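You operate a simulated robot arm through the tools that you are given. There is no shell and no other tool. Be economical: measure what you need, move in short steps, check, and stop when the job is done.

You are at the controls of a simulated two-armed robot. One attempt, no reset.

## Task
Put the torque driver on the green tray.

The check looks at the end state, three seconds after you hand in, the way a careful person would. Anything else that was tipped, shoved, dropped, spilled or broken makes it a failure.

## Robot
Two 7-joint arms with two-finger parallel grippers on one trunk, on a base that drives. Base frame: it is fixed to the floor where the robot stands at the start and does not move with it; the origin is under the middle of the robot, x ahead of it, y to its left, z up. Readings come in mm, rad, newtons and seconds.
The left shoulder is at the start at [70, 134, 1151], the right one opposite. With the tool pointing down near the work surface each hand reaches from about 100 to 640 mm from the robot's upright axis, wherever it stands, measured 20 degrees to its own side. Payload 1.57 kg a hand.
The TCP of each hand is the grasp point between the finger pads, 30 mm short of the fingertips. In the tool frame z runs along the fingers and y along their closing line. The gripper opens to 80 mm. The fingers are 17 mm wide and 12 mm thick; the gripper's body (40 by 82 mm) begins 80 mm behind the TCP.
Orientation is that of the tool frame in the base frame, as a unit quaternion [w, x, y, z]. With the fingers straight down and closing along the base's y, the tool's x points along the base's -x, its y along +y and its z along -z.

## Interface
- The arms move only by the tool nudge_tool. It takes "left_increments", "right_increments" or both (then of equal length, played together; a hand with none holds still); each is a list of rows, each an object (a shift or turn left out is 0, a gripper value left out holds the last) with "rotation": the turn, a rotation vector about the tool's x, y, z in units of 6 degrees (1.0 is 6 degrees), a list of three; "linear": the shift along the tool's x, y, z in units of 20 mm (1.0 is 20 mm), a list of three; "grip": the closure in counts, from 0 (fully open) to 255 (shut). In form: [{"rotation": [wx, wy, wz], "linear": [dx, dy, dz], "grip": grip}, ...]. A call has 1 to 20 rows; each row shifts and turns the commanded pose from where the row before left it, along the tool's axes as they then stand. A call with a number of a shift or a turn outside -1 to 1 is refused whole. Rows are played at 5 a second. More than 50 mm and 0.15 rad between two rows, or a gripper value outside its range, and nothing of the call is played. A pose out of reach is approached as far as the arm can. The call stops where the force on the tool passes 40 N (or 10 N more than at its start, if that is more) or the arm is blocked; 0.2 s more then pass. The fingers move at their own pace (about 153 mm/s each) and stop on an object; they squeeze with about 29 N. The grip force told is the motor's: it shows also when the fingers shut on nothing. Time passes only in rows, and 0.2 s behind the last, so rows that do not move let the fingers close. It gives the time, the measured TCP pose, the force on the tool (base axes), the opening and the grip force at its end, in the units of the frame above (readings bear some noise).
- Cameras (640 x 400 px; columns grow to the right, rows downward): "scene" is now at [120, 26.3, 1365]; the picture's right is [0.15, -0.99, 0.00], its down [-0.73, -0.11, -0.68] and it looks along [0.67, 0.10, -0.74] (base axes); focal length 271 px, centre (320, 200). "left" rides on the left gripper at [72, 7, -122] in its tool frame; the picture's right is [-0.09, 1.00, 0.00], its down [-0.84, -0.08, -0.54] and it looks along [-0.54, -0.05, 0.84] (tool axes); focal length 238 px, centre (320, 200). "right" rides on the right gripper at [72, -7, -122] in its tool frame; the picture's right is [0.09, 1.00, 0.00], its down [-0.84, 0.08, -0.54] and it looks along [-0.54, 0.05, 0.84] (tool axes); focal length 238 px, centre (320, 200). There is no depth. A picture from a camera that has moved, and an enlarged one, comes with that camera's place and axes in the base frame and with its lens. The place of the scene camera against the robot may be out by one fixed shift of up to 18 mm in any direction.
- grab_frame(camera): a new picture of that camera. The clock stands still meanwhile.
- slide_trunk(by): slides the trunk up (or, below 0, down) by that many mm; the arms and the scene camera ride with it, the base frame stays. It gives what a move gives, with no picture.
- roll_base(legs): drives the robot by 1 to 6 legs, each [ahead, left, turn to the left] in mm, mm and rad, along the robot's own axes; the way and the turn of a leg run together, so that a leg with both is an arc; at most 1500 mm and 3.142 rad a leg. The arms and the cameras ride along, it lands a little off, and it stops where it bumps. It gives what a move gives.
- aim_head(pan, tilt): turns the head with the scene camera to pan (to the left, within 1.501 rad either way) and tilt (down, from -0.506 to 1.204), counted from straight ahead of the robot. It gives what a move gives.
- zoom(camera, box): a new picture of the part [left, top, right, bottom] of that camera's present view, enlarged. The clock stands still meanwhile.
- finish_job(): hands the job in; it is judged then, once.

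Work in short steps. Places have to be worked out from the pictures, the camera data and where the tool is seen: move nearer, look again, correct. Check each grasp and each placing, and mend what went wrong. You have 120 turns and 100 pictures in all, those below and enlarged ones among them. Open the grippers and draw the arms clear of the work before you hand the job in, unless the task says otherwise; then end with one line.

The tools are called after ">>>" as a command line: name --argument value ..., lists and objects as JSON in quotes. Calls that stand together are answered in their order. nudge_tool: Moves the arms, as the interface text tells. Its arguments: {"type":"object","properties":{"left_increments":{"type":"array","items":{"type":"object","properties":{"rotation":{"type":"array","items":{"type":"number"}},"linear":{"type":"array","items":{"type":"number"}},"grip":{"type":"number"}}}},"right_increments":{"type":"array","items":{"type":"object","properties":{"rotation":{"type":"array","items":{"type":"number"}},"linear":{"type":"array","items":{"type":"number"}},"grip":{"type":"number"}}}}},"required":[]} The other tools are called the same way: slide_trunk (by) slides the trunk up or down; roll_base (legs) drives the base; aim_head (pan, tilt) turns the head that bears the scene camera; grab_frame (camera) takes a picture; zoom (camera, box) takes an enlarged picture of a part of a camera's view; finish_job () hands the job in.

At the start:

```text
t: 0.0
left_position: [481.5, 243.7, 1085.5]
left_orientation: [-0.001, 0.0, 1.0, 0.0]
left_contact_force: [-0.3, -0.8, -0.5]
left_opening: 80.4
left_grasp_force: 0.0
right_position: [416.4, -169.9, 1132.4]
right_orientation: [0.0, 0.001, 1.0, 0.0]
right_contact_force: [-0.7, -0.2, 0.0]
right_opening: 80.1
right_grasp_force: 0.1
trunk travel left (down, up): [-725.0, 215.0]
robot x, y, heading: [-0.9, -0.2, 0.002]
head pan, tilt: [0.15, 0.826]
```

scene: 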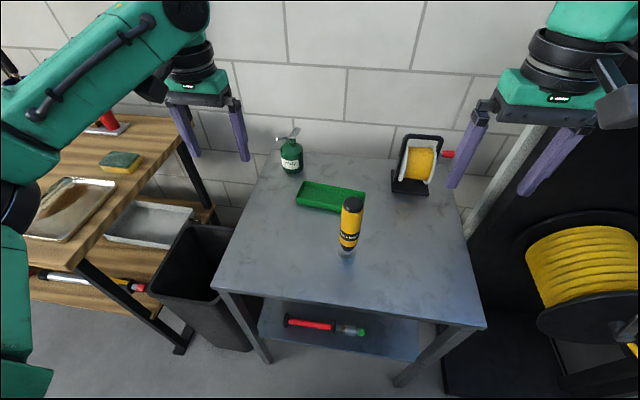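
right: 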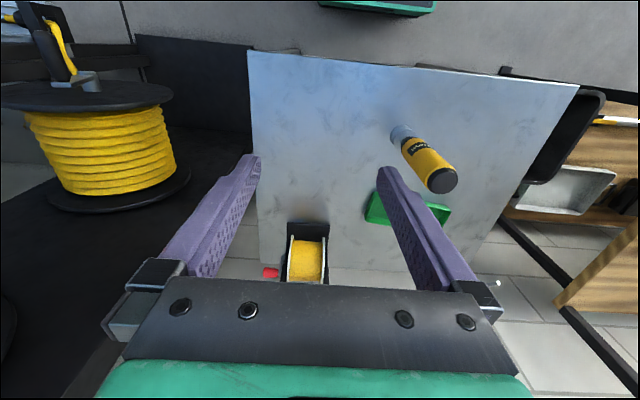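
left: 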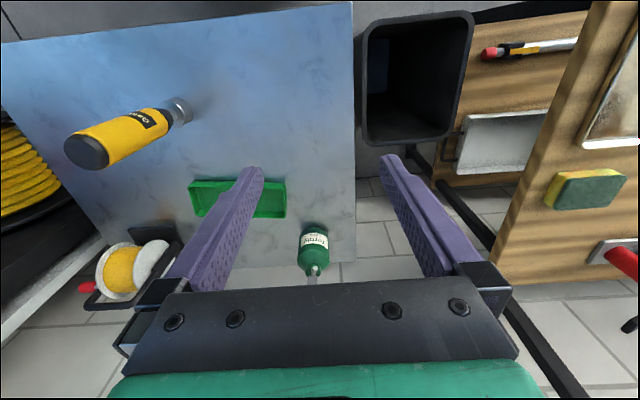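

The yellow object stands upright on the table near the green tray, and a red tool lies on the lower shelf. I'll zoom in to identify them both.

>>> zoom --camera "scene" --box '[280, 170, 400, 270]'

>>> zoom --camera "scene" --box '[260, 290, 400, 360]'

>>> zoom --camera "left" --box '[40, 70, 300, 230]'

```text
4.00 times, centred on (340, 220) of scene
camera zoom: at [120.0, 26.3, 1365.0], right [0.15, -0.99, 0.0], down [-0.73, -0.11, -0.68], along [0.67, 0.1, -0.74], focal length 1084 px, centre (240, 120)
```

zoom: 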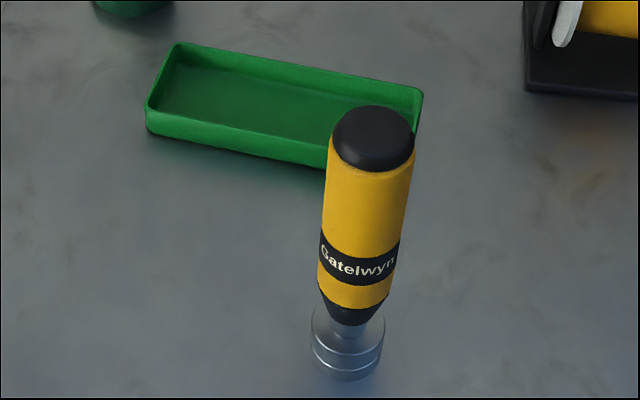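

```text
4.57 times, centred on (330, 325) of scene
camera zoom: at [120.0, 26.3, 1365.0], right [0.15, -0.99, 0.0], down [-0.73, -0.11, -0.68], along [0.67, 0.1, -0.74], focal length 1238 px, centre (274, -371)
```

zoom: 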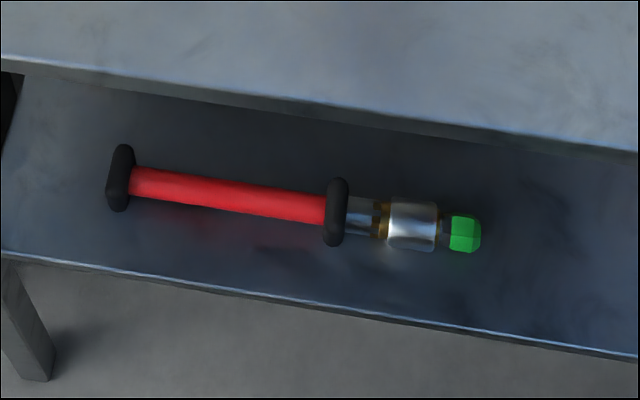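

```text
2.46 times, centred on (170, 150) of left
camera zoom: at [410.6, 251.0, 1207.3], right [0.09, 1.0, 0.0], down [0.84, -0.08, 0.54], along [0.54, -0.05, -0.84], focal length 587 px, centre (689, 323)
```

zoom: 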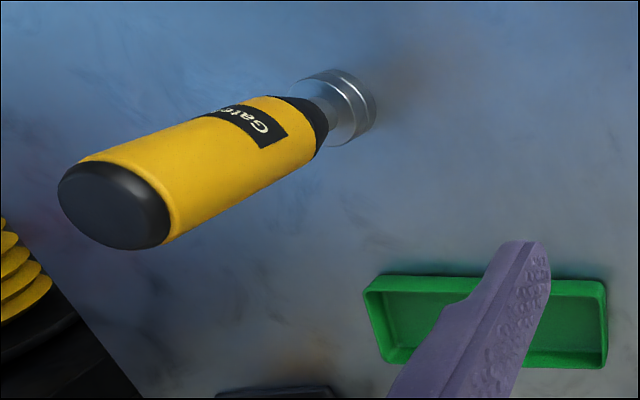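

The yellow one looks like a handle with a metal socket end. Before settling on it, I'll look at the other long tools in the room.

>>> aim_head --pan 0.9 --tilt 0.8

>>> grab_frame --camera "scene"

>>> zoom --camera "left" --box '[440, 20, 640, 145]'

```text
t: 1.1
left_position: [481.9, 243.4, 1086.1]
left_orientation: [-0.001, -0.001, 1.0, 0.0]
left_contact_force: [-0.4, 0.0, -0.9]
left_opening: 79.8
left_grasp_force: 0.1
right_position: [416.2, -168.7, 1132.5]
right_orientation: [0.0, 0.0, 1.0, 0.001]
right_contact_force: [-0.5, -0.6, 0.5]
right_opening: 80.0
right_grasp_force: 0.0
trunk travel left (down, up): [-725.0, 215.0]
robot x, y, heading: [1.2, -0.2, 0.002]
head pan, tilt: [0.901, 0.799]
```

```text
93 pictures are left
camera scene: at [91.7, 77.6, 1367.1], right [0.78, -0.62, 0.0], down [-0.45, -0.56, -0.7], along [0.43, 0.55, -0.72], focal length 271 px, centre (320, 200)
```

scene: 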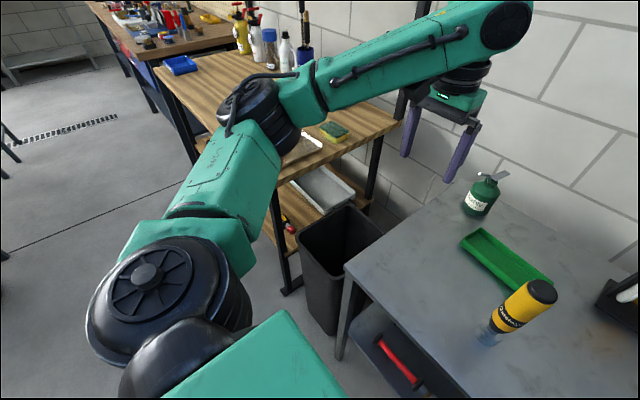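

```text
3.20 times, centred on (540, 82) of left
camera zoom: at [410.6, 251.0, 1207.3], right [0.09, 1.0, 0.0], down [0.84, -0.08, 0.54], along [0.54, -0.05, -0.84], focal length 763 px, centre (-384, 576)
```

zoom: 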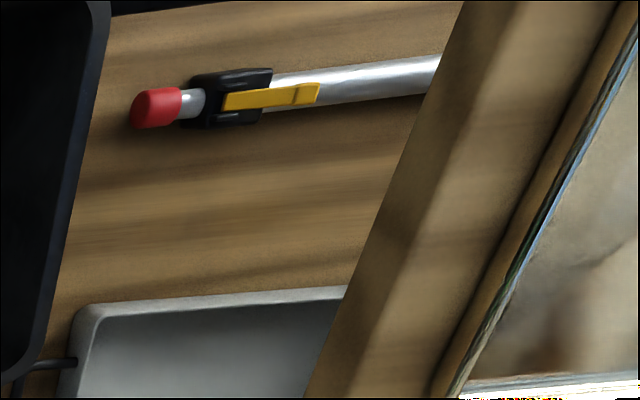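

The other long tools aren't torque drivers: one is a clamp pole and one a red tool on the low shelf. So the yellow handle with the socket is the driver. Triangulating puts it at about (482, 6), upright, with its top near z=978 and about 42 mm across. The tray centre is about (659, 61). I'll bring the left hand over with a 30° forward tilt to gain reach, staying high.

>>> nudge_tool --left_increments '[{"linear": [0, -1, 0], "grip": 0}, {"linear": [0, -1, 0]}, {"linear": [0, -1, 0]}, {"linear": [0, -1, 0]}, {"linear": [0, -1, 0]}, {"linear": [0, -1, 0]}, {"linear": [0, -1, 0], "rotation": [0, -1, 0]}, {"linear": [0, -1, 0], "rotation": [0, -1, 0]}, {"linear": [0, -1, 0], "rotation": [0, -1, 0]}, {"linear": [0, -1, 0], "rotation": [0, -1, 0]}, {"linear": [0, -1, 0], "rotation": [0, -1, 0]}, {"linear": [0.5, -0.9, 0]}, {"linear": [1, 0, 0]}, {"linear": [1, 0, 0]}, {"linear": [1, 0, 0]}]'

>>> aim_head --pan 0.15 --tilt 0.826

>>> grab_frame --camera "left"

>>> grab_frame --camera "scene"

```text
t: 4.3
left_position: [419.7, 5.2, 1050.4]
left_orientation: [0.259, 0.0, 0.966, 0.0]
left_contact_force: [0.1, 0.5, 0.0]
left_opening: 79.7
left_grasp_force: 0.0
right_position: [415.5, -170.5, 1132.3]
right_orientation: [0.0, -0.001, 1.0, 0.0]
right_contact_force: [0.3, -0.9, -0.6]
right_opening: 80.1
right_grasp_force: 0.0
trunk travel left (down, up): [-725.0, 215.0]
robot x, y, heading: [3.3, 3.4, 0.002]
head pan, tilt: [0.901, 0.799]
```

```text
t: 5.4
left_position: [420.6, 4.5, 1049.6]
left_orientation: [0.259, 0.001, 0.966, 0.0]
left_contact_force: [-0.4, 0.0, -0.1]
left_opening: 79.8
left_grasp_force: 0.0
right_position: [417.0, -170.7, 1132.2]
right_orientation: [0.0, -0.001, 1.0, 0.001]
right_contact_force: [-0.7, -0.5, -0.2]
right_opening: 79.7
right_grasp_force: 0.0
trunk travel left (down, up): [-725.0, 215.0]
robot x, y, heading: [3.5, 2.0, 0.002]
head pan, tilt: [0.15, 0.826]
```

```text
91 pictures are left
camera left: at [299.0, 12.8, 1120.2], right [0.08, 1.0, 0.05], down [0.45, -0.08, 0.89], along [0.89, -0.05, -0.46], focal length 238 px, centre (320, 200)
```

left: 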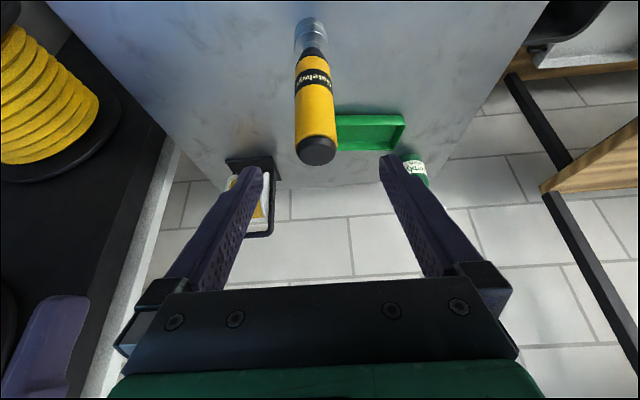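

```text
90 pictures are left
camera scene: at [120.0, 26.3, 1365.0], right [0.15, -0.99, 0.0], down [-0.73, -0.11, -0.68], along [0.67, 0.1, -0.73], focal length 271 px, centre (320, 200)
```

scene: 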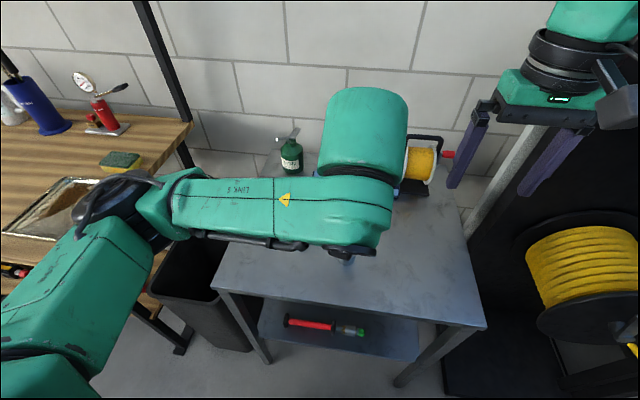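

From this view the driver is at about (477, 4), well centred between the fingers. I'll advance along the tool axis in two parts, toward a grasp at z≈925.

>>> nudge_tool --left_increments '[{"linear": [0.6, 0, 0.5]}, {"linear": [0, 0, 1]}, {"linear": [0, 0, 1]}, {"linear": [0, 0, 1]}, {"linear": [0, 0, 0.5]}]'

>>> grab_frame --camera "left"

```text
t: 6.6
left_position: [450.6, 4.7, 975.9]
left_orientation: [0.258, -0.001, 0.966, 0.0]
left_contact_force: [-0.1, 0.1, -0.3]
left_opening: 79.8
left_grasp_force: 0.1
right_position: [416.2, -169.4, 1132.7]
right_orientation: [0.0, 0.0, 1.0, -0.001]
right_contact_force: [-0.3, -1.5, 0.0]
right_opening: 80.0
right_grasp_force: 0.0
trunk travel left (down, up): [-725.0, 215.0]
robot x, y, heading: [3.4, 1.3, 0.001]
head pan, tilt: [0.15, 0.826]
```

```text
89 pictures are left
camera left: at [328.9, 13.1, 1044.9], right [0.08, 1.0, 0.05], down [0.45, -0.08, 0.89], along [0.89, -0.05, -0.46], focal length 238 px, centre (320, 200)
```

left: 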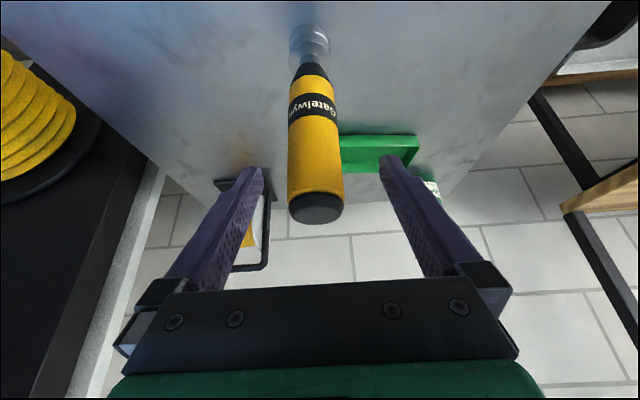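

The cap is at about (477, 2, 974), so the estimate holds. I'll go the last 58 mm in with a 2 mm shift in y, then close.

>>> nudge_tool --left_increments '[{"linear": [0, -0.1, 1]}, {"linear": [0, 0, 1]}, {"linear": [0, 0, 0.85]}]'

>>> grab_frame --camera "left"

```text
t: 7.4
left_position: [479.9, 3.2, 926.9]
left_orientation: [0.259, 0.001, 0.966, 0.0]
left_contact_force: [-0.5, -0.3, 0.4]
left_opening: 80.4
left_grasp_force: 0.1
right_position: [416.5, -170.0, 1132.5]
right_orientation: [0.0, -0.001, 1.0, 0.001]
right_contact_force: [0.0, 0.3, 0.9]
right_opening: 79.9
right_grasp_force: 0.1
trunk travel left (down, up): [-725.0, 215.0]
robot x, y, heading: [-0.9, -2.5, 0.001]
head pan, tilt: [0.15, 0.826]
```

```text
88 pictures are left
camera left: at [357.5, 10.7, 995.5], right [0.08, 1.0, 0.05], down [0.45, -0.08, 0.89], along [0.89, -0.05, -0.46], focal length 238 px, centre (320, 200)
```

left: 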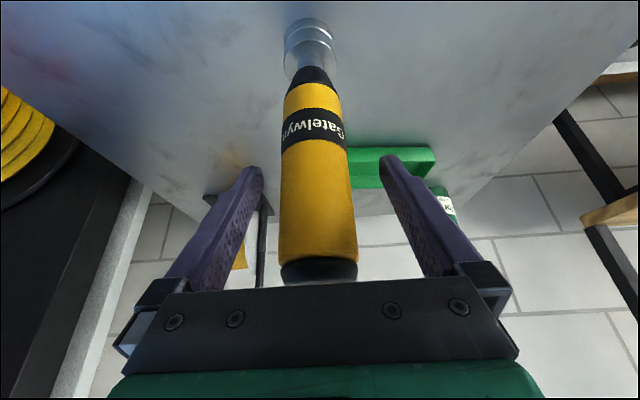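

The handle is midway between the fingers, so I'll close and hold.

>>> nudge_tool --left_increments '[{"grip": 255}, {"grip": 255}, {"grip": 255}, {"grip": 255}]'

>>> grab_frame --camera "left"

```text
t: 8.4
left_position: [479.5, 3.6, 926.7]
left_orientation: [0.258, 0.001, 0.966, -0.001]
left_contact_force: [-0.2, -0.9, 0.3]
left_opening: 41.9
left_grasp_force: 28.6
right_position: [416.0, -170.7, 1132.7]
right_orientation: [0.0, 0.0, 1.0, 0.0]
right_contact_force: [0.1, -0.1, 0.2]
right_opening: 79.9
right_grasp_force: 0.1
trunk travel left (down, up): [-725.0, 215.0]
robot x, y, heading: [-1.9, -3.2, 0.005]
head pan, tilt: [0.15, 0.826]
```

```text
87 pictures are left
camera left: at [357.3, 10.6, 995.6], right [0.08, 1.0, 0.05], down [0.45, -0.08, 0.89], along [0.89, -0.05, -0.46], focal length 238 px, centre (320, 200)
```

left: 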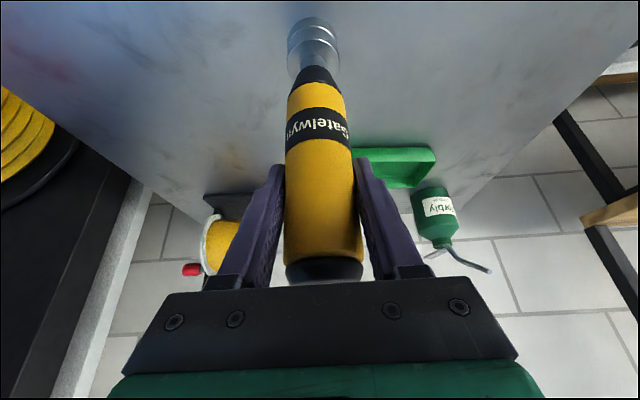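

Gripped at 41.9 mm with 28.6 N. I'll lift straight up 80 mm and check.

>>> nudge_tool --left_increments '[{"linear": [-0.25, 0, -0.433]}, {"linear": [-0.5, 0, -0.866]}, {"linear": [-0.5, 0, -0.866]}, {"linear": [-0.5, 0, -0.866]}, {"linear": [-0.25, 0, -0.433]}]'

>>> grab_frame --camera "left"

>>> grab_frame --camera "scene"

>>> grab_frame --camera "right"

```text
t: 9.6
left_position: [479.8, 2.7, 1005.8]
left_orientation: [0.258, 0.0, 0.966, 0.0]
left_contact_force: [0.1, -0.7, -4.7]
left_opening: 41.5
left_grasp_force: 29.2
right_position: [416.9, -170.0, 1131.1]
right_orientation: [0.0, 0.001, 1.0, 0.001]
right_contact_force: [1.0, -0.6, -0.5]
right_opening: 79.8
right_grasp_force: 0.0
trunk travel left (down, up): [-725.0, 215.0]
robot x, y, heading: [-1.9, -0.9, -0.001]
head pan, tilt: [0.15, 0.826]
```

```text
86 pictures are left
camera left: at [357.5, 10.6, 1075.1], right [0.08, 1.0, 0.05], down [0.46, -0.08, 0.89], along [0.89, -0.05, -0.46], focal length 238 px, centre (320, 200)
```

left: 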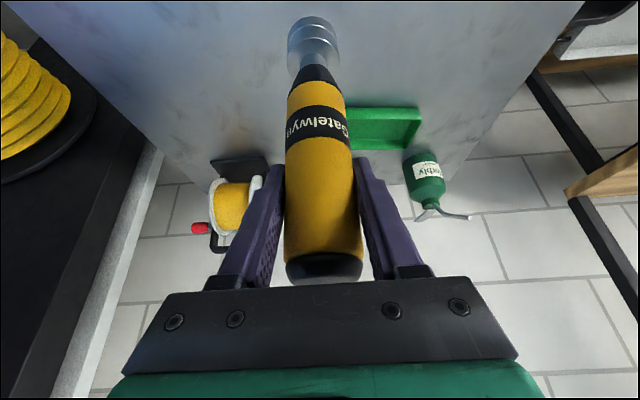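

```text
85 pictures are left
camera scene: at [120.7, 26.3, 1364.9], right [0.15, -0.99, 0.0], down [-0.73, -0.11, -0.68], along [0.67, 0.1, -0.74], focal length 271 px, centre (320, 200)
```

scene: 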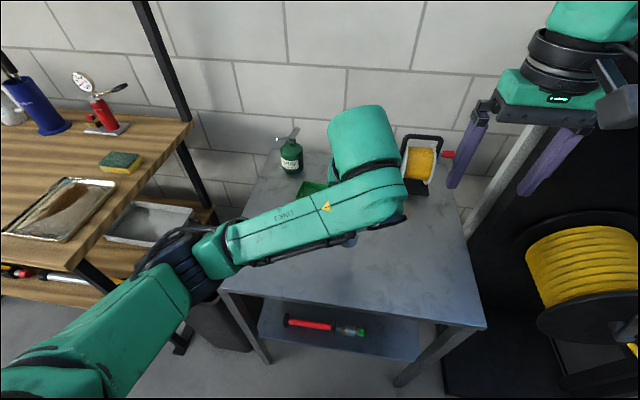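

```text
84 pictures are left
camera right: at [345.1, -175.5, 1253.4], right [-0.09, 1.0, 0.0], down [0.84, 0.08, 0.54], along [0.54, 0.05, -0.84], focal length 238 px, centre (320, 200)
```

right: 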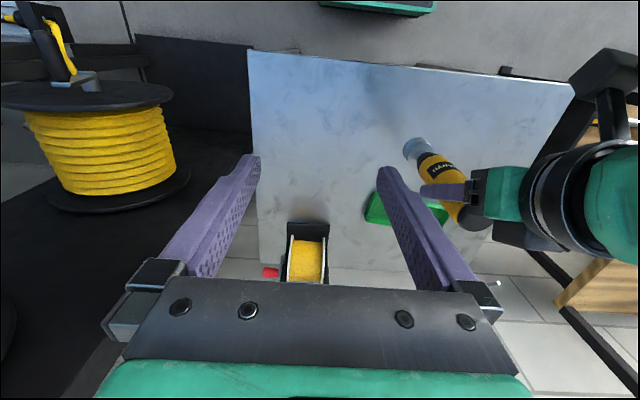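

The driver is up and steady, with its bottom about 147 mm below the TCP. The tray centre is near (660, 62), so I'll carry it forward about 130 mm and left about 58 mm at this height, then look again.

>>> nudge_tool --left_increments '[{"linear": [-0.43, 0.2, 0.25]}, {"linear": [-0.866, 0.5, 0.5]}, {"linear": [-0.866, 0.5, 0.5]}, {"linear": [-0.866, 0.5, 0.5]}, {"linear": [-0.866, 0.5, 0.5]}, {"linear": [-0.866, 0.5, 0.5]}, {"linear": [-0.43, 0.2, 0.25]}]'

>>> grab_frame --camera "left"

>>> grab_frame --camera "scene"

>>> zoom --camera "right" --box '[340, 110, 520, 290]'

```text
t: 11.2
left_position: [598.8, 61.8, 1004.9]
left_orientation: [0.258, 0.0, 0.966, 0.0]
left_contact_force: [0.0, 0.3, -4.0]
left_opening: 41.4
left_grasp_force: 29.1
right_position: [417.3, -169.8, 1132.3]
right_orientation: [-0.001, 0.0, 1.0, 0.001]
right_contact_force: [0.3, -0.1, 0.5]
right_opening: 80.3
right_grasp_force: 0.1
trunk travel left (down, up): [-725.0, 215.0]
robot x, y, heading: [3.9, 0.7, -0.0]
head pan, tilt: [0.15, 0.826]
```

```text
83 pictures are left
camera left: at [477.5, 68.7, 1074.8], right [0.08, 1.0, 0.05], down [0.46, -0.08, 0.89], along [0.89, -0.05, -0.46], focal length 238 px, centre (320, 200)
```

left: 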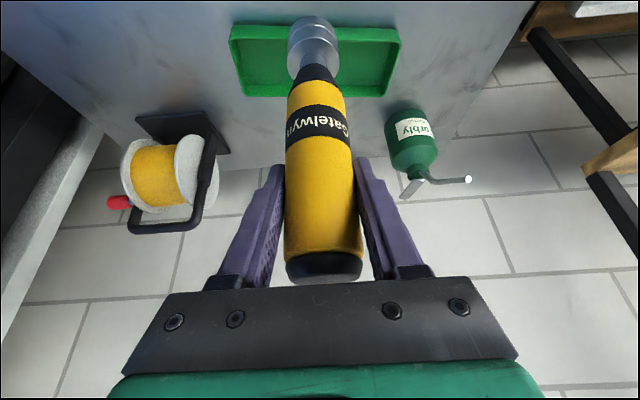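

```text
82 pictures are left
camera scene: at [121.2, 26.3, 1364.9], right [0.15, -0.99, 0.0], down [-0.73, -0.11, -0.68], along [0.67, 0.1, -0.74], focal length 271 px, centre (320, 200)
```

scene: 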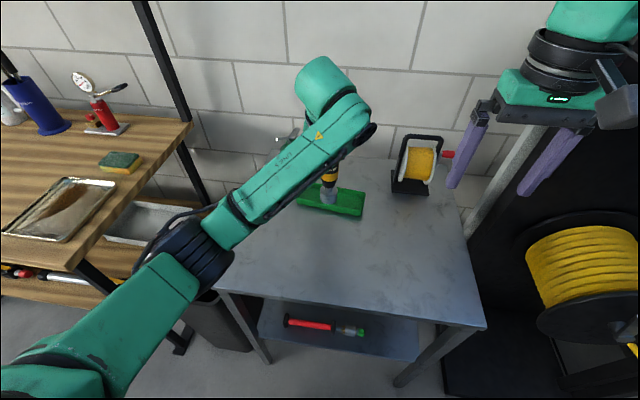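

```text
2.22 times, centred on (430, 200) of right
camera zoom: at [345.5, -175.5, 1253.2], right [-0.09, 1.0, 0.0], down [0.84, 0.08, 0.54], along [0.54, 0.05, -0.84], focal length 530 px, centre (76, 200)
```

zoom: 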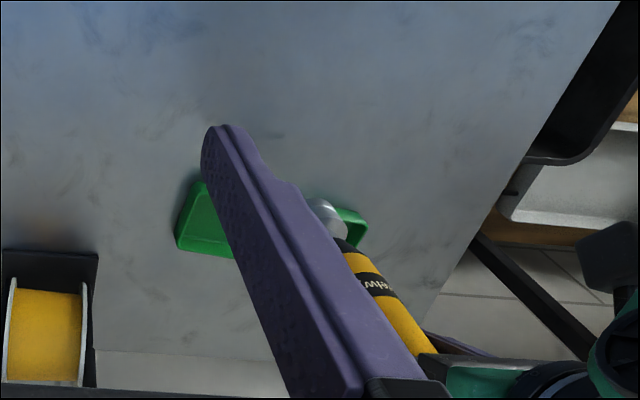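

I'll zoom the left camera on the tray to locate it precisely.

>>> zoom --camera "left" --box '[220, 0, 420, 125]'

```text
3.20 times, centred on (320, 62) of left
camera zoom: at [477.5, 68.7, 1074.8], right [0.08, 1.0, 0.05], down [0.46, -0.08, 0.89], along [0.89, -0.05, -0.46], focal length 763 px, centre (320, 640)
```

zoom: 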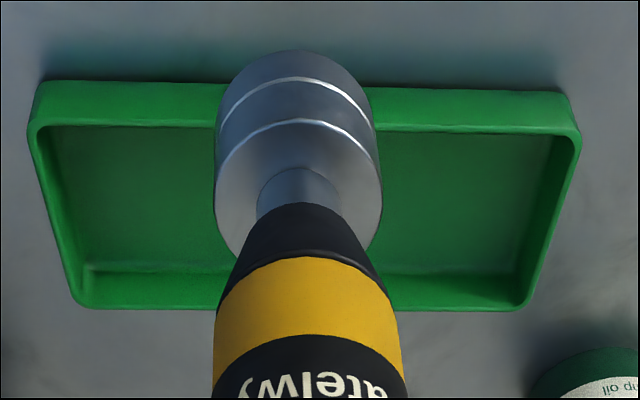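

Tray: rim corners at about (614,-24), (637,158), (684,-32) and (708,151), so the centre is (661, 63) and the rim height about 25 mm. I'll move 66 mm forward and lower about 35 mm, which stays clear above the rim, then re-measure.

>>> nudge_tool --left_increments '[{"linear": [-0.43, 0, 0.25]}, {"linear": [-0.866, 0, 0.5]}, {"linear": [-0.866, 0, 0.5]}, {"linear": [-0.69, 0, 0.4]}, {"linear": [0.44, 0, 0.76]}, {"linear": [0.44, 0, 0.76]}]'

>>> zoom --camera "left" --box '[220, 0, 420, 125]'

>>> zoom --camera "scene" --box '[270, 150, 390, 225]'

```text
t: 12.6
left_position: [666.0, 62.1, 970.1]
left_orientation: [0.258, 0.001, 0.966, -0.001]
left_contact_force: [-0.1, -0.1, -4.6]
left_opening: 41.5
left_grasp_force: 28.6
right_position: [416.9, -168.6, 1131.9]
right_orientation: [-0.001, 0.0, 1.0, 0.0]
right_contact_force: [0.2, 0.1, -0.7]
right_opening: 80.1
right_grasp_force: 0.1
trunk travel left (down, up): [-725.0, 215.0]
robot x, y, heading: [2.1, 2.9, -0.005]
head pan, tilt: [0.15, 0.826]
```

```text
3.20 times, centred on (320, 62) of left
camera zoom: at [544.0, 69.0, 1039.3], right [0.08, 1.0, 0.04], down [0.46, -0.08, 0.89], along [0.89, -0.05, -0.46], focal length 763 px, centre (320, 640)
```

zoom: 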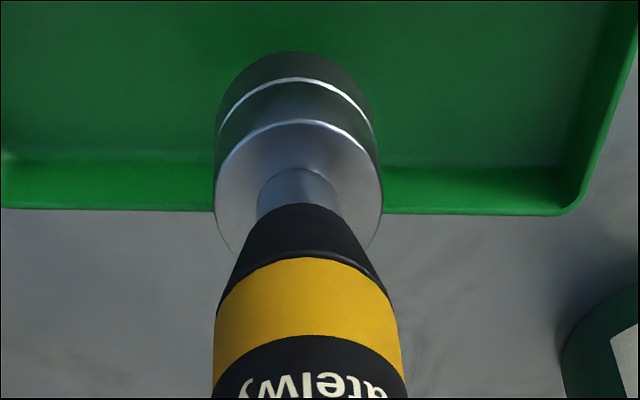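

```text
5.33 times, centred on (330, 188) of scene
camera zoom: at [121.5, 26.3, 1364.9], right [0.15, -0.99, 0.0], down [-0.73, -0.11, -0.68], along [0.67, 0.1, -0.74], focal length 1445 px, centre (267, 267)
```

zoom: 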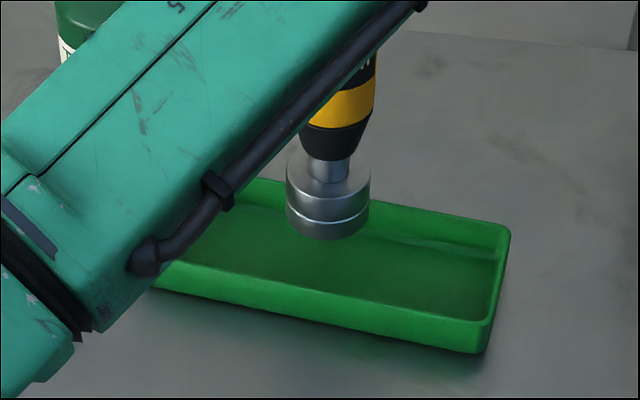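

In the scene view the socket is within about 4 mm of the tray's centreline and centred along its length. I'll shift 3 mm forward and lower 28 mm.

>>> nudge_tool --left_increments '[{"linear": [-0.13, 0, 0.075]}, {"linear": [0.23, 0, 0.4]}, {"linear": [0.23, 0, 0.4]}, {"linear": [0.23, 0, 0.4]}]'

>>> zoom --camera "scene" --box '[270, 150, 390, 225]'

>>> grab_frame --camera "left"

```text
t: 13.6
left_position: [667.9, 60.4, 942.4]
left_orientation: [0.258, 0.0, 0.966, -0.001]
left_contact_force: [0.5, 0.1, -3.8]
left_opening: 41.6
left_grasp_force: 29.2
right_position: [416.4, -169.0, 1132.3]
right_orientation: [-0.001, 0.0, 1.0, 0.0]
right_contact_force: [0.6, 0.2, 0.2]
right_opening: 79.7
right_grasp_force: 0.0
trunk travel left (down, up): [-725.0, 215.0]
robot x, y, heading: [-1.3, 2.8, -0.001]
head pan, tilt: [0.15, 0.826]
```

```text
5.33 times, centred on (330, 188) of scene
camera zoom: at [121.4, 26.3, 1364.9], right [0.15, -0.99, 0.0], down [-0.73, -0.11, -0.68], along [0.67, 0.1, -0.74], focal length 1445 px, centre (267, 267)
```

zoom: 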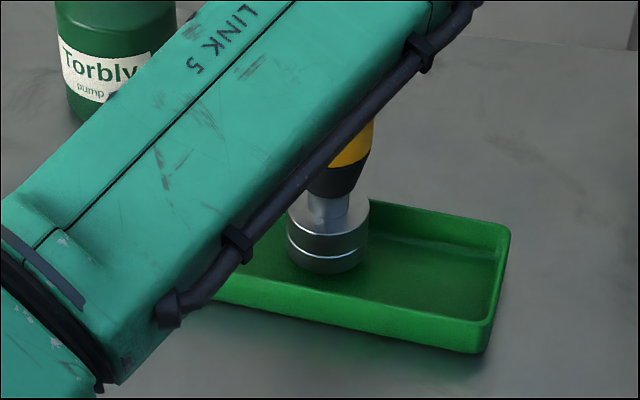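

```text
76 pictures are left
camera left: at [546.3, 68.6, 1011.3], right [0.08, 1.0, 0.04], down [0.46, -0.08, 0.89], along [0.89, -0.05, -0.46], focal length 238 px, centre (320, 200)
```

left: 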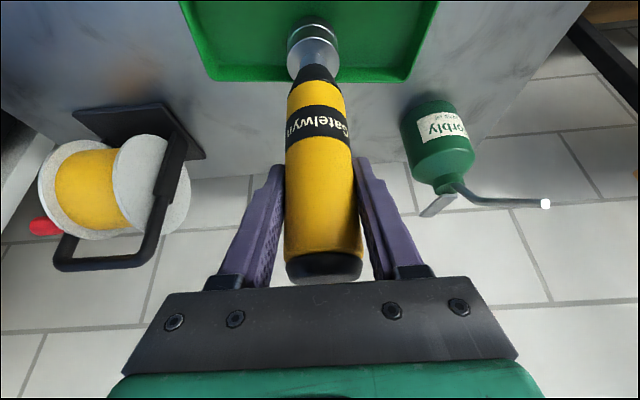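

The socket is inside the tray walls with about 11 mm left to go. I'll lower in small steps and watch the force.

>>> nudge_tool --left_increments '[{"linear": [0.075, 0, 0.13]}, {"linear": [0.075, 0, 0.13]}, {"linear": [0.05, 0, 0.087]}, {}]'

```text
t: 14.6
left_position: [668.1, 60.3, 933.4]
left_orientation: [0.258, 0.0, 0.966, 0.0]
left_contact_force: [1.0, -0.2, -4.2]
left_opening: 41.2
left_grasp_force: 28.9
right_position: [417.6, -169.2, 1131.9]
right_orientation: [-0.001, 0.001, 1.0, 0.0]
right_contact_force: [-1.1, 0.4, -0.2]
right_opening: 80.2
right_grasp_force: 0.1
trunk travel left (down, up): [-725.0, 215.0]
robot x, y, heading: [1.6, 1.0, 0.002]
head pan, tilt: [0.15, 0.826]
```

No contact yet. I'll lower another 2 mm.

>>> nudge_tool --left_increments '[{"linear": [0.025, 0, 0.043]}, {"linear": [0.025, 0, 0.043]}, {}]'

```text
t: 15.4
left_position: [668.1, 60.8, 933.1]
left_orientation: [0.258, 0.0, 0.966, 0.0]
left_contact_force: [0.1, -0.1, -4.4]
left_opening: 41.4
left_grasp_force: 29.1
right_position: [417.6, -169.9, 1131.1]
right_orientation: [-0.001, 0.0, 1.0, 0.0]
right_contact_force: [-0.3, -0.1, -0.1]
right_opening: 79.7
right_grasp_force: 0.1
trunk travel left (down, up): [-725.0, 215.0]
robot x, y, heading: [-1.1, 0.1, 0.003]
head pan, tilt: [0.15, 0.826]
```

Still no contact: the force is unchanged. I'll go lower in 1 mm steps.

>>> nudge_tool --left_increments '[{"linear": [0.025, 0, 0.043]}, {"linear": [0.025, 0, 0.043]}, {}]'

```text
t: 16.2
left_position: [668.1, 60.6, 931.1]
left_orientation: [0.26, 0.0, 0.966, 0.0]
left_contact_force: [0.8, 1.1, 3.4]
left_opening: 41.4
left_grasp_force: 29.0
right_position: [415.0, -169.5, 1131.8]
right_orientation: [0.001, -0.001, 1.0, -0.001]
right_contact_force: [-0.5, -0.2, -0.3]
right_opening: 79.8
right_grasp_force: 0.1
trunk travel left (down, up): [-725.0, 215.0]
robot x, y, heading: [1.3, 0.6, 0.001]
head pan, tilt: [0.15, 0.826]
```

Contact: the force went from -4.4 to +3.4 N, so the driver rests on the tray floor. I'll view it before releasing.

>>> zoom --camera "scene" --box '[270, 150, 390, 225]'

>>> zoom --camera "right" --box '[340, 110, 520, 290]'

>>> zoom --camera "left" --box '[220, 0, 420, 125]'

```text
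5.33 times, centred on (330, 188) of scene
camera zoom: at [119.5, 26.4, 1365.2], right [0.15, -0.99, 0.0], down [-0.73, -0.11, -0.68], along [0.67, 0.1, -0.73], focal length 1445 px, centre (267, 267)
```

zoom: 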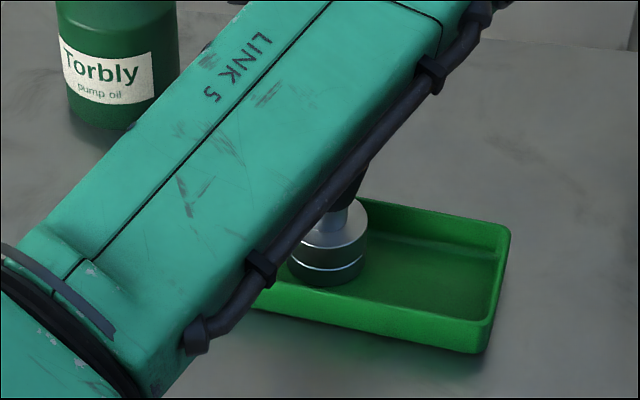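

```text
2.22 times, centred on (430, 200) of right
camera zoom: at [344.0, -175.4, 1253.8], right [-0.09, 1.0, 0.0], down [0.84, 0.08, 0.54], along [0.54, 0.05, -0.84], focal length 530 px, centre (76, 200)
```

zoom: 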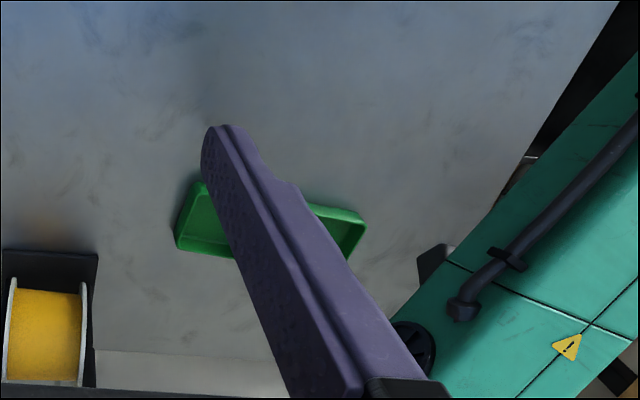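

```text
3.20 times, centred on (320, 62) of left
camera zoom: at [545.1, 69.0, 1001.3], right [0.08, 1.0, 0.05], down [0.45, -0.08, 0.89], along [0.89, -0.05, -0.46], focal length 763 px, centre (320, 640)
```

zoom: 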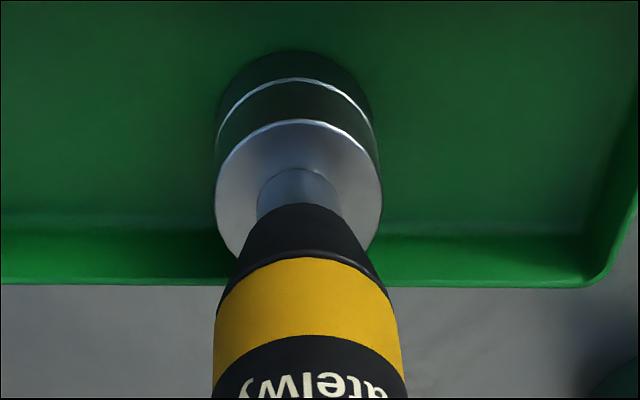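

The socket is on the floor with clearance both front and back. I'll press about 1 mm to seat it flat, then ease the fingers open gradually.

>>> nudge_tool --left_increments '[{"linear": [0.02, 0, 0.035]}, {}, {"grip": 120}, {"grip": 114}, {"grip": 108}, {"grip": 100}, {"grip": 85}, {"grip": 60}, {"grip": 30}, {"grip": 0}, {}]'

>>> grab_frame --camera "left"

```text
t: 18.6
left_position: [668.4, 60.3, 930.0]
left_orientation: [0.259, 0.0, 0.966, 0.0]
left_contact_force: [-0.7, 0.3, -0.1]
left_opening: 80.2
left_grasp_force: 0.0
right_position: [416.2, -170.0, 1131.7]
right_orientation: [0.0, 0.0, 1.0, 0.0]
right_contact_force: [-0.6, 0.8, 0.8]
right_opening: 80.4
right_grasp_force: 0.1
trunk travel left (down, up): [-725.0, 215.0]
robot x, y, heading: [1.1, -0.6, 0.001]
head pan, tilt: [0.15, 0.826]
```

```text
72 pictures are left
camera left: at [545.4, 68.9, 999.6], right [0.08, 1.0, 0.05], down [0.45, -0.08, 0.89], along [0.89, -0.05, -0.46], focal length 238 px, centre (320, 200)
```

left: 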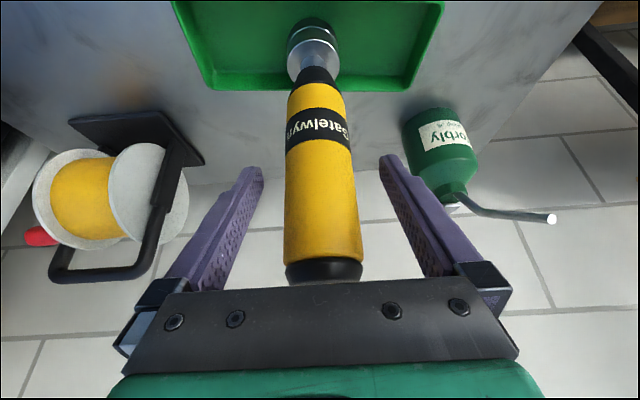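

Released, and the driver stands freely, centred between the open fingers. I'll back straight out along the tool axis.

>>> nudge_tool --left_increments '[{"linear": [0, 0, -0.5]}, {"linear": [0, 0, -1]}, {"linear": [0, 0, -1]}, {"linear": [0, 0, -1]}, {"linear": [0, 0, -1]}, {"linear": [0, 0, -1]}, {"linear": [0, 0, -1]}, {"linear": [0, 0, -1]}, {"linear": [0, 0, -1]}, {"linear": [0, 0, -1]}, {"linear": [0, 1, 0]}, {"linear": [0, 1, 0]}, {"linear": [0, 1, 0]}, {"linear": [0, 1, 0]}, {"linear": [0, 1, 0]}, {"linear": [0, 1, 0]}, {"linear": [0, 1, 0]}, {"linear": [0, 1, 0]}, {"linear": [0, 1, 0]}]'

>>> grab_frame --camera "scene"

>>> zoom --camera "scene" --box '[270, 130, 390, 225]'

```text
t: 22.6
left_position: [572.0, 242.2, 1094.3]
left_orientation: [0.258, 0.0, 0.966, -0.001]
left_contact_force: [0.5, 0.2, 0.0]
left_opening: 80.0
left_grasp_force: 0.0
right_position: [415.1, -170.5, 1132.9]
right_orientation: [0.0, 0.0, 1.0, 0.0]
right_contact_force: [0.0, 0.1, 0.3]
right_opening: 80.0
right_grasp_force: 0.1
trunk travel left (down, up): [-725.0, 215.0]
robot x, y, heading: [1.4, 1.3, 0.008]
head pan, tilt: [0.15, 0.826]
```

```text
71 pictures are left
camera scene: at [120.1, 27.1, 1365.0], right [0.15, -0.99, 0.0], down [-0.73, -0.11, -0.68], along [0.67, 0.1, -0.74], focal length 271 px, centre (320, 200)
```

scene: 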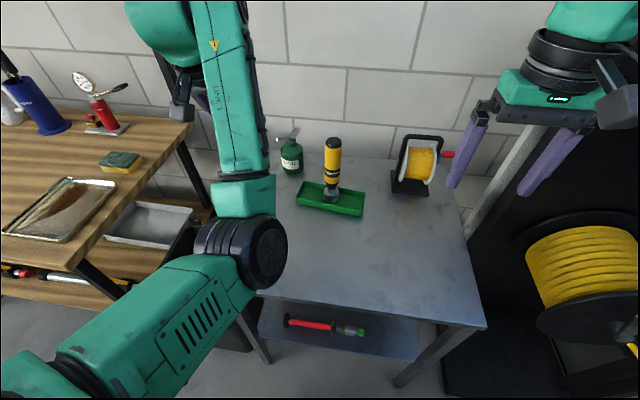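

```text
4.21 times, centred on (330, 178) of scene
camera zoom: at [120.1, 27.1, 1365.0], right [0.15, -0.99, 0.0], down [-0.73, -0.11, -0.68], along [0.67, 0.1, -0.74], focal length 1141 px, centre (278, 295)
```

zoom: 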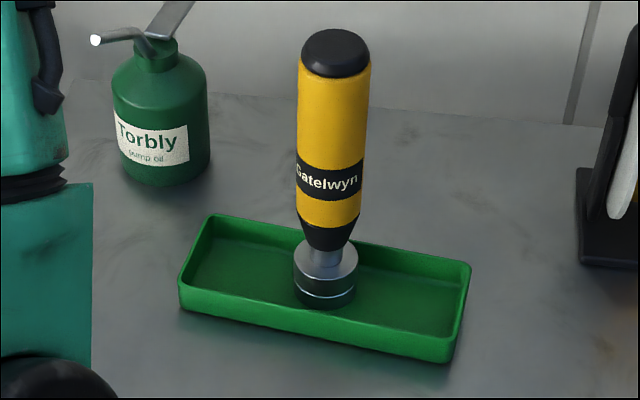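

The driver stands upright in the tray, the other objects are undisturbed, and both grippers are open and clear. I'm handing in.

>>> finish_job

```text
The job is handed in.
```

The torque driver (the yellow "Gatelwyn" tool with the socket end) is standing upright on the green tray, and nothing else was disturbed.
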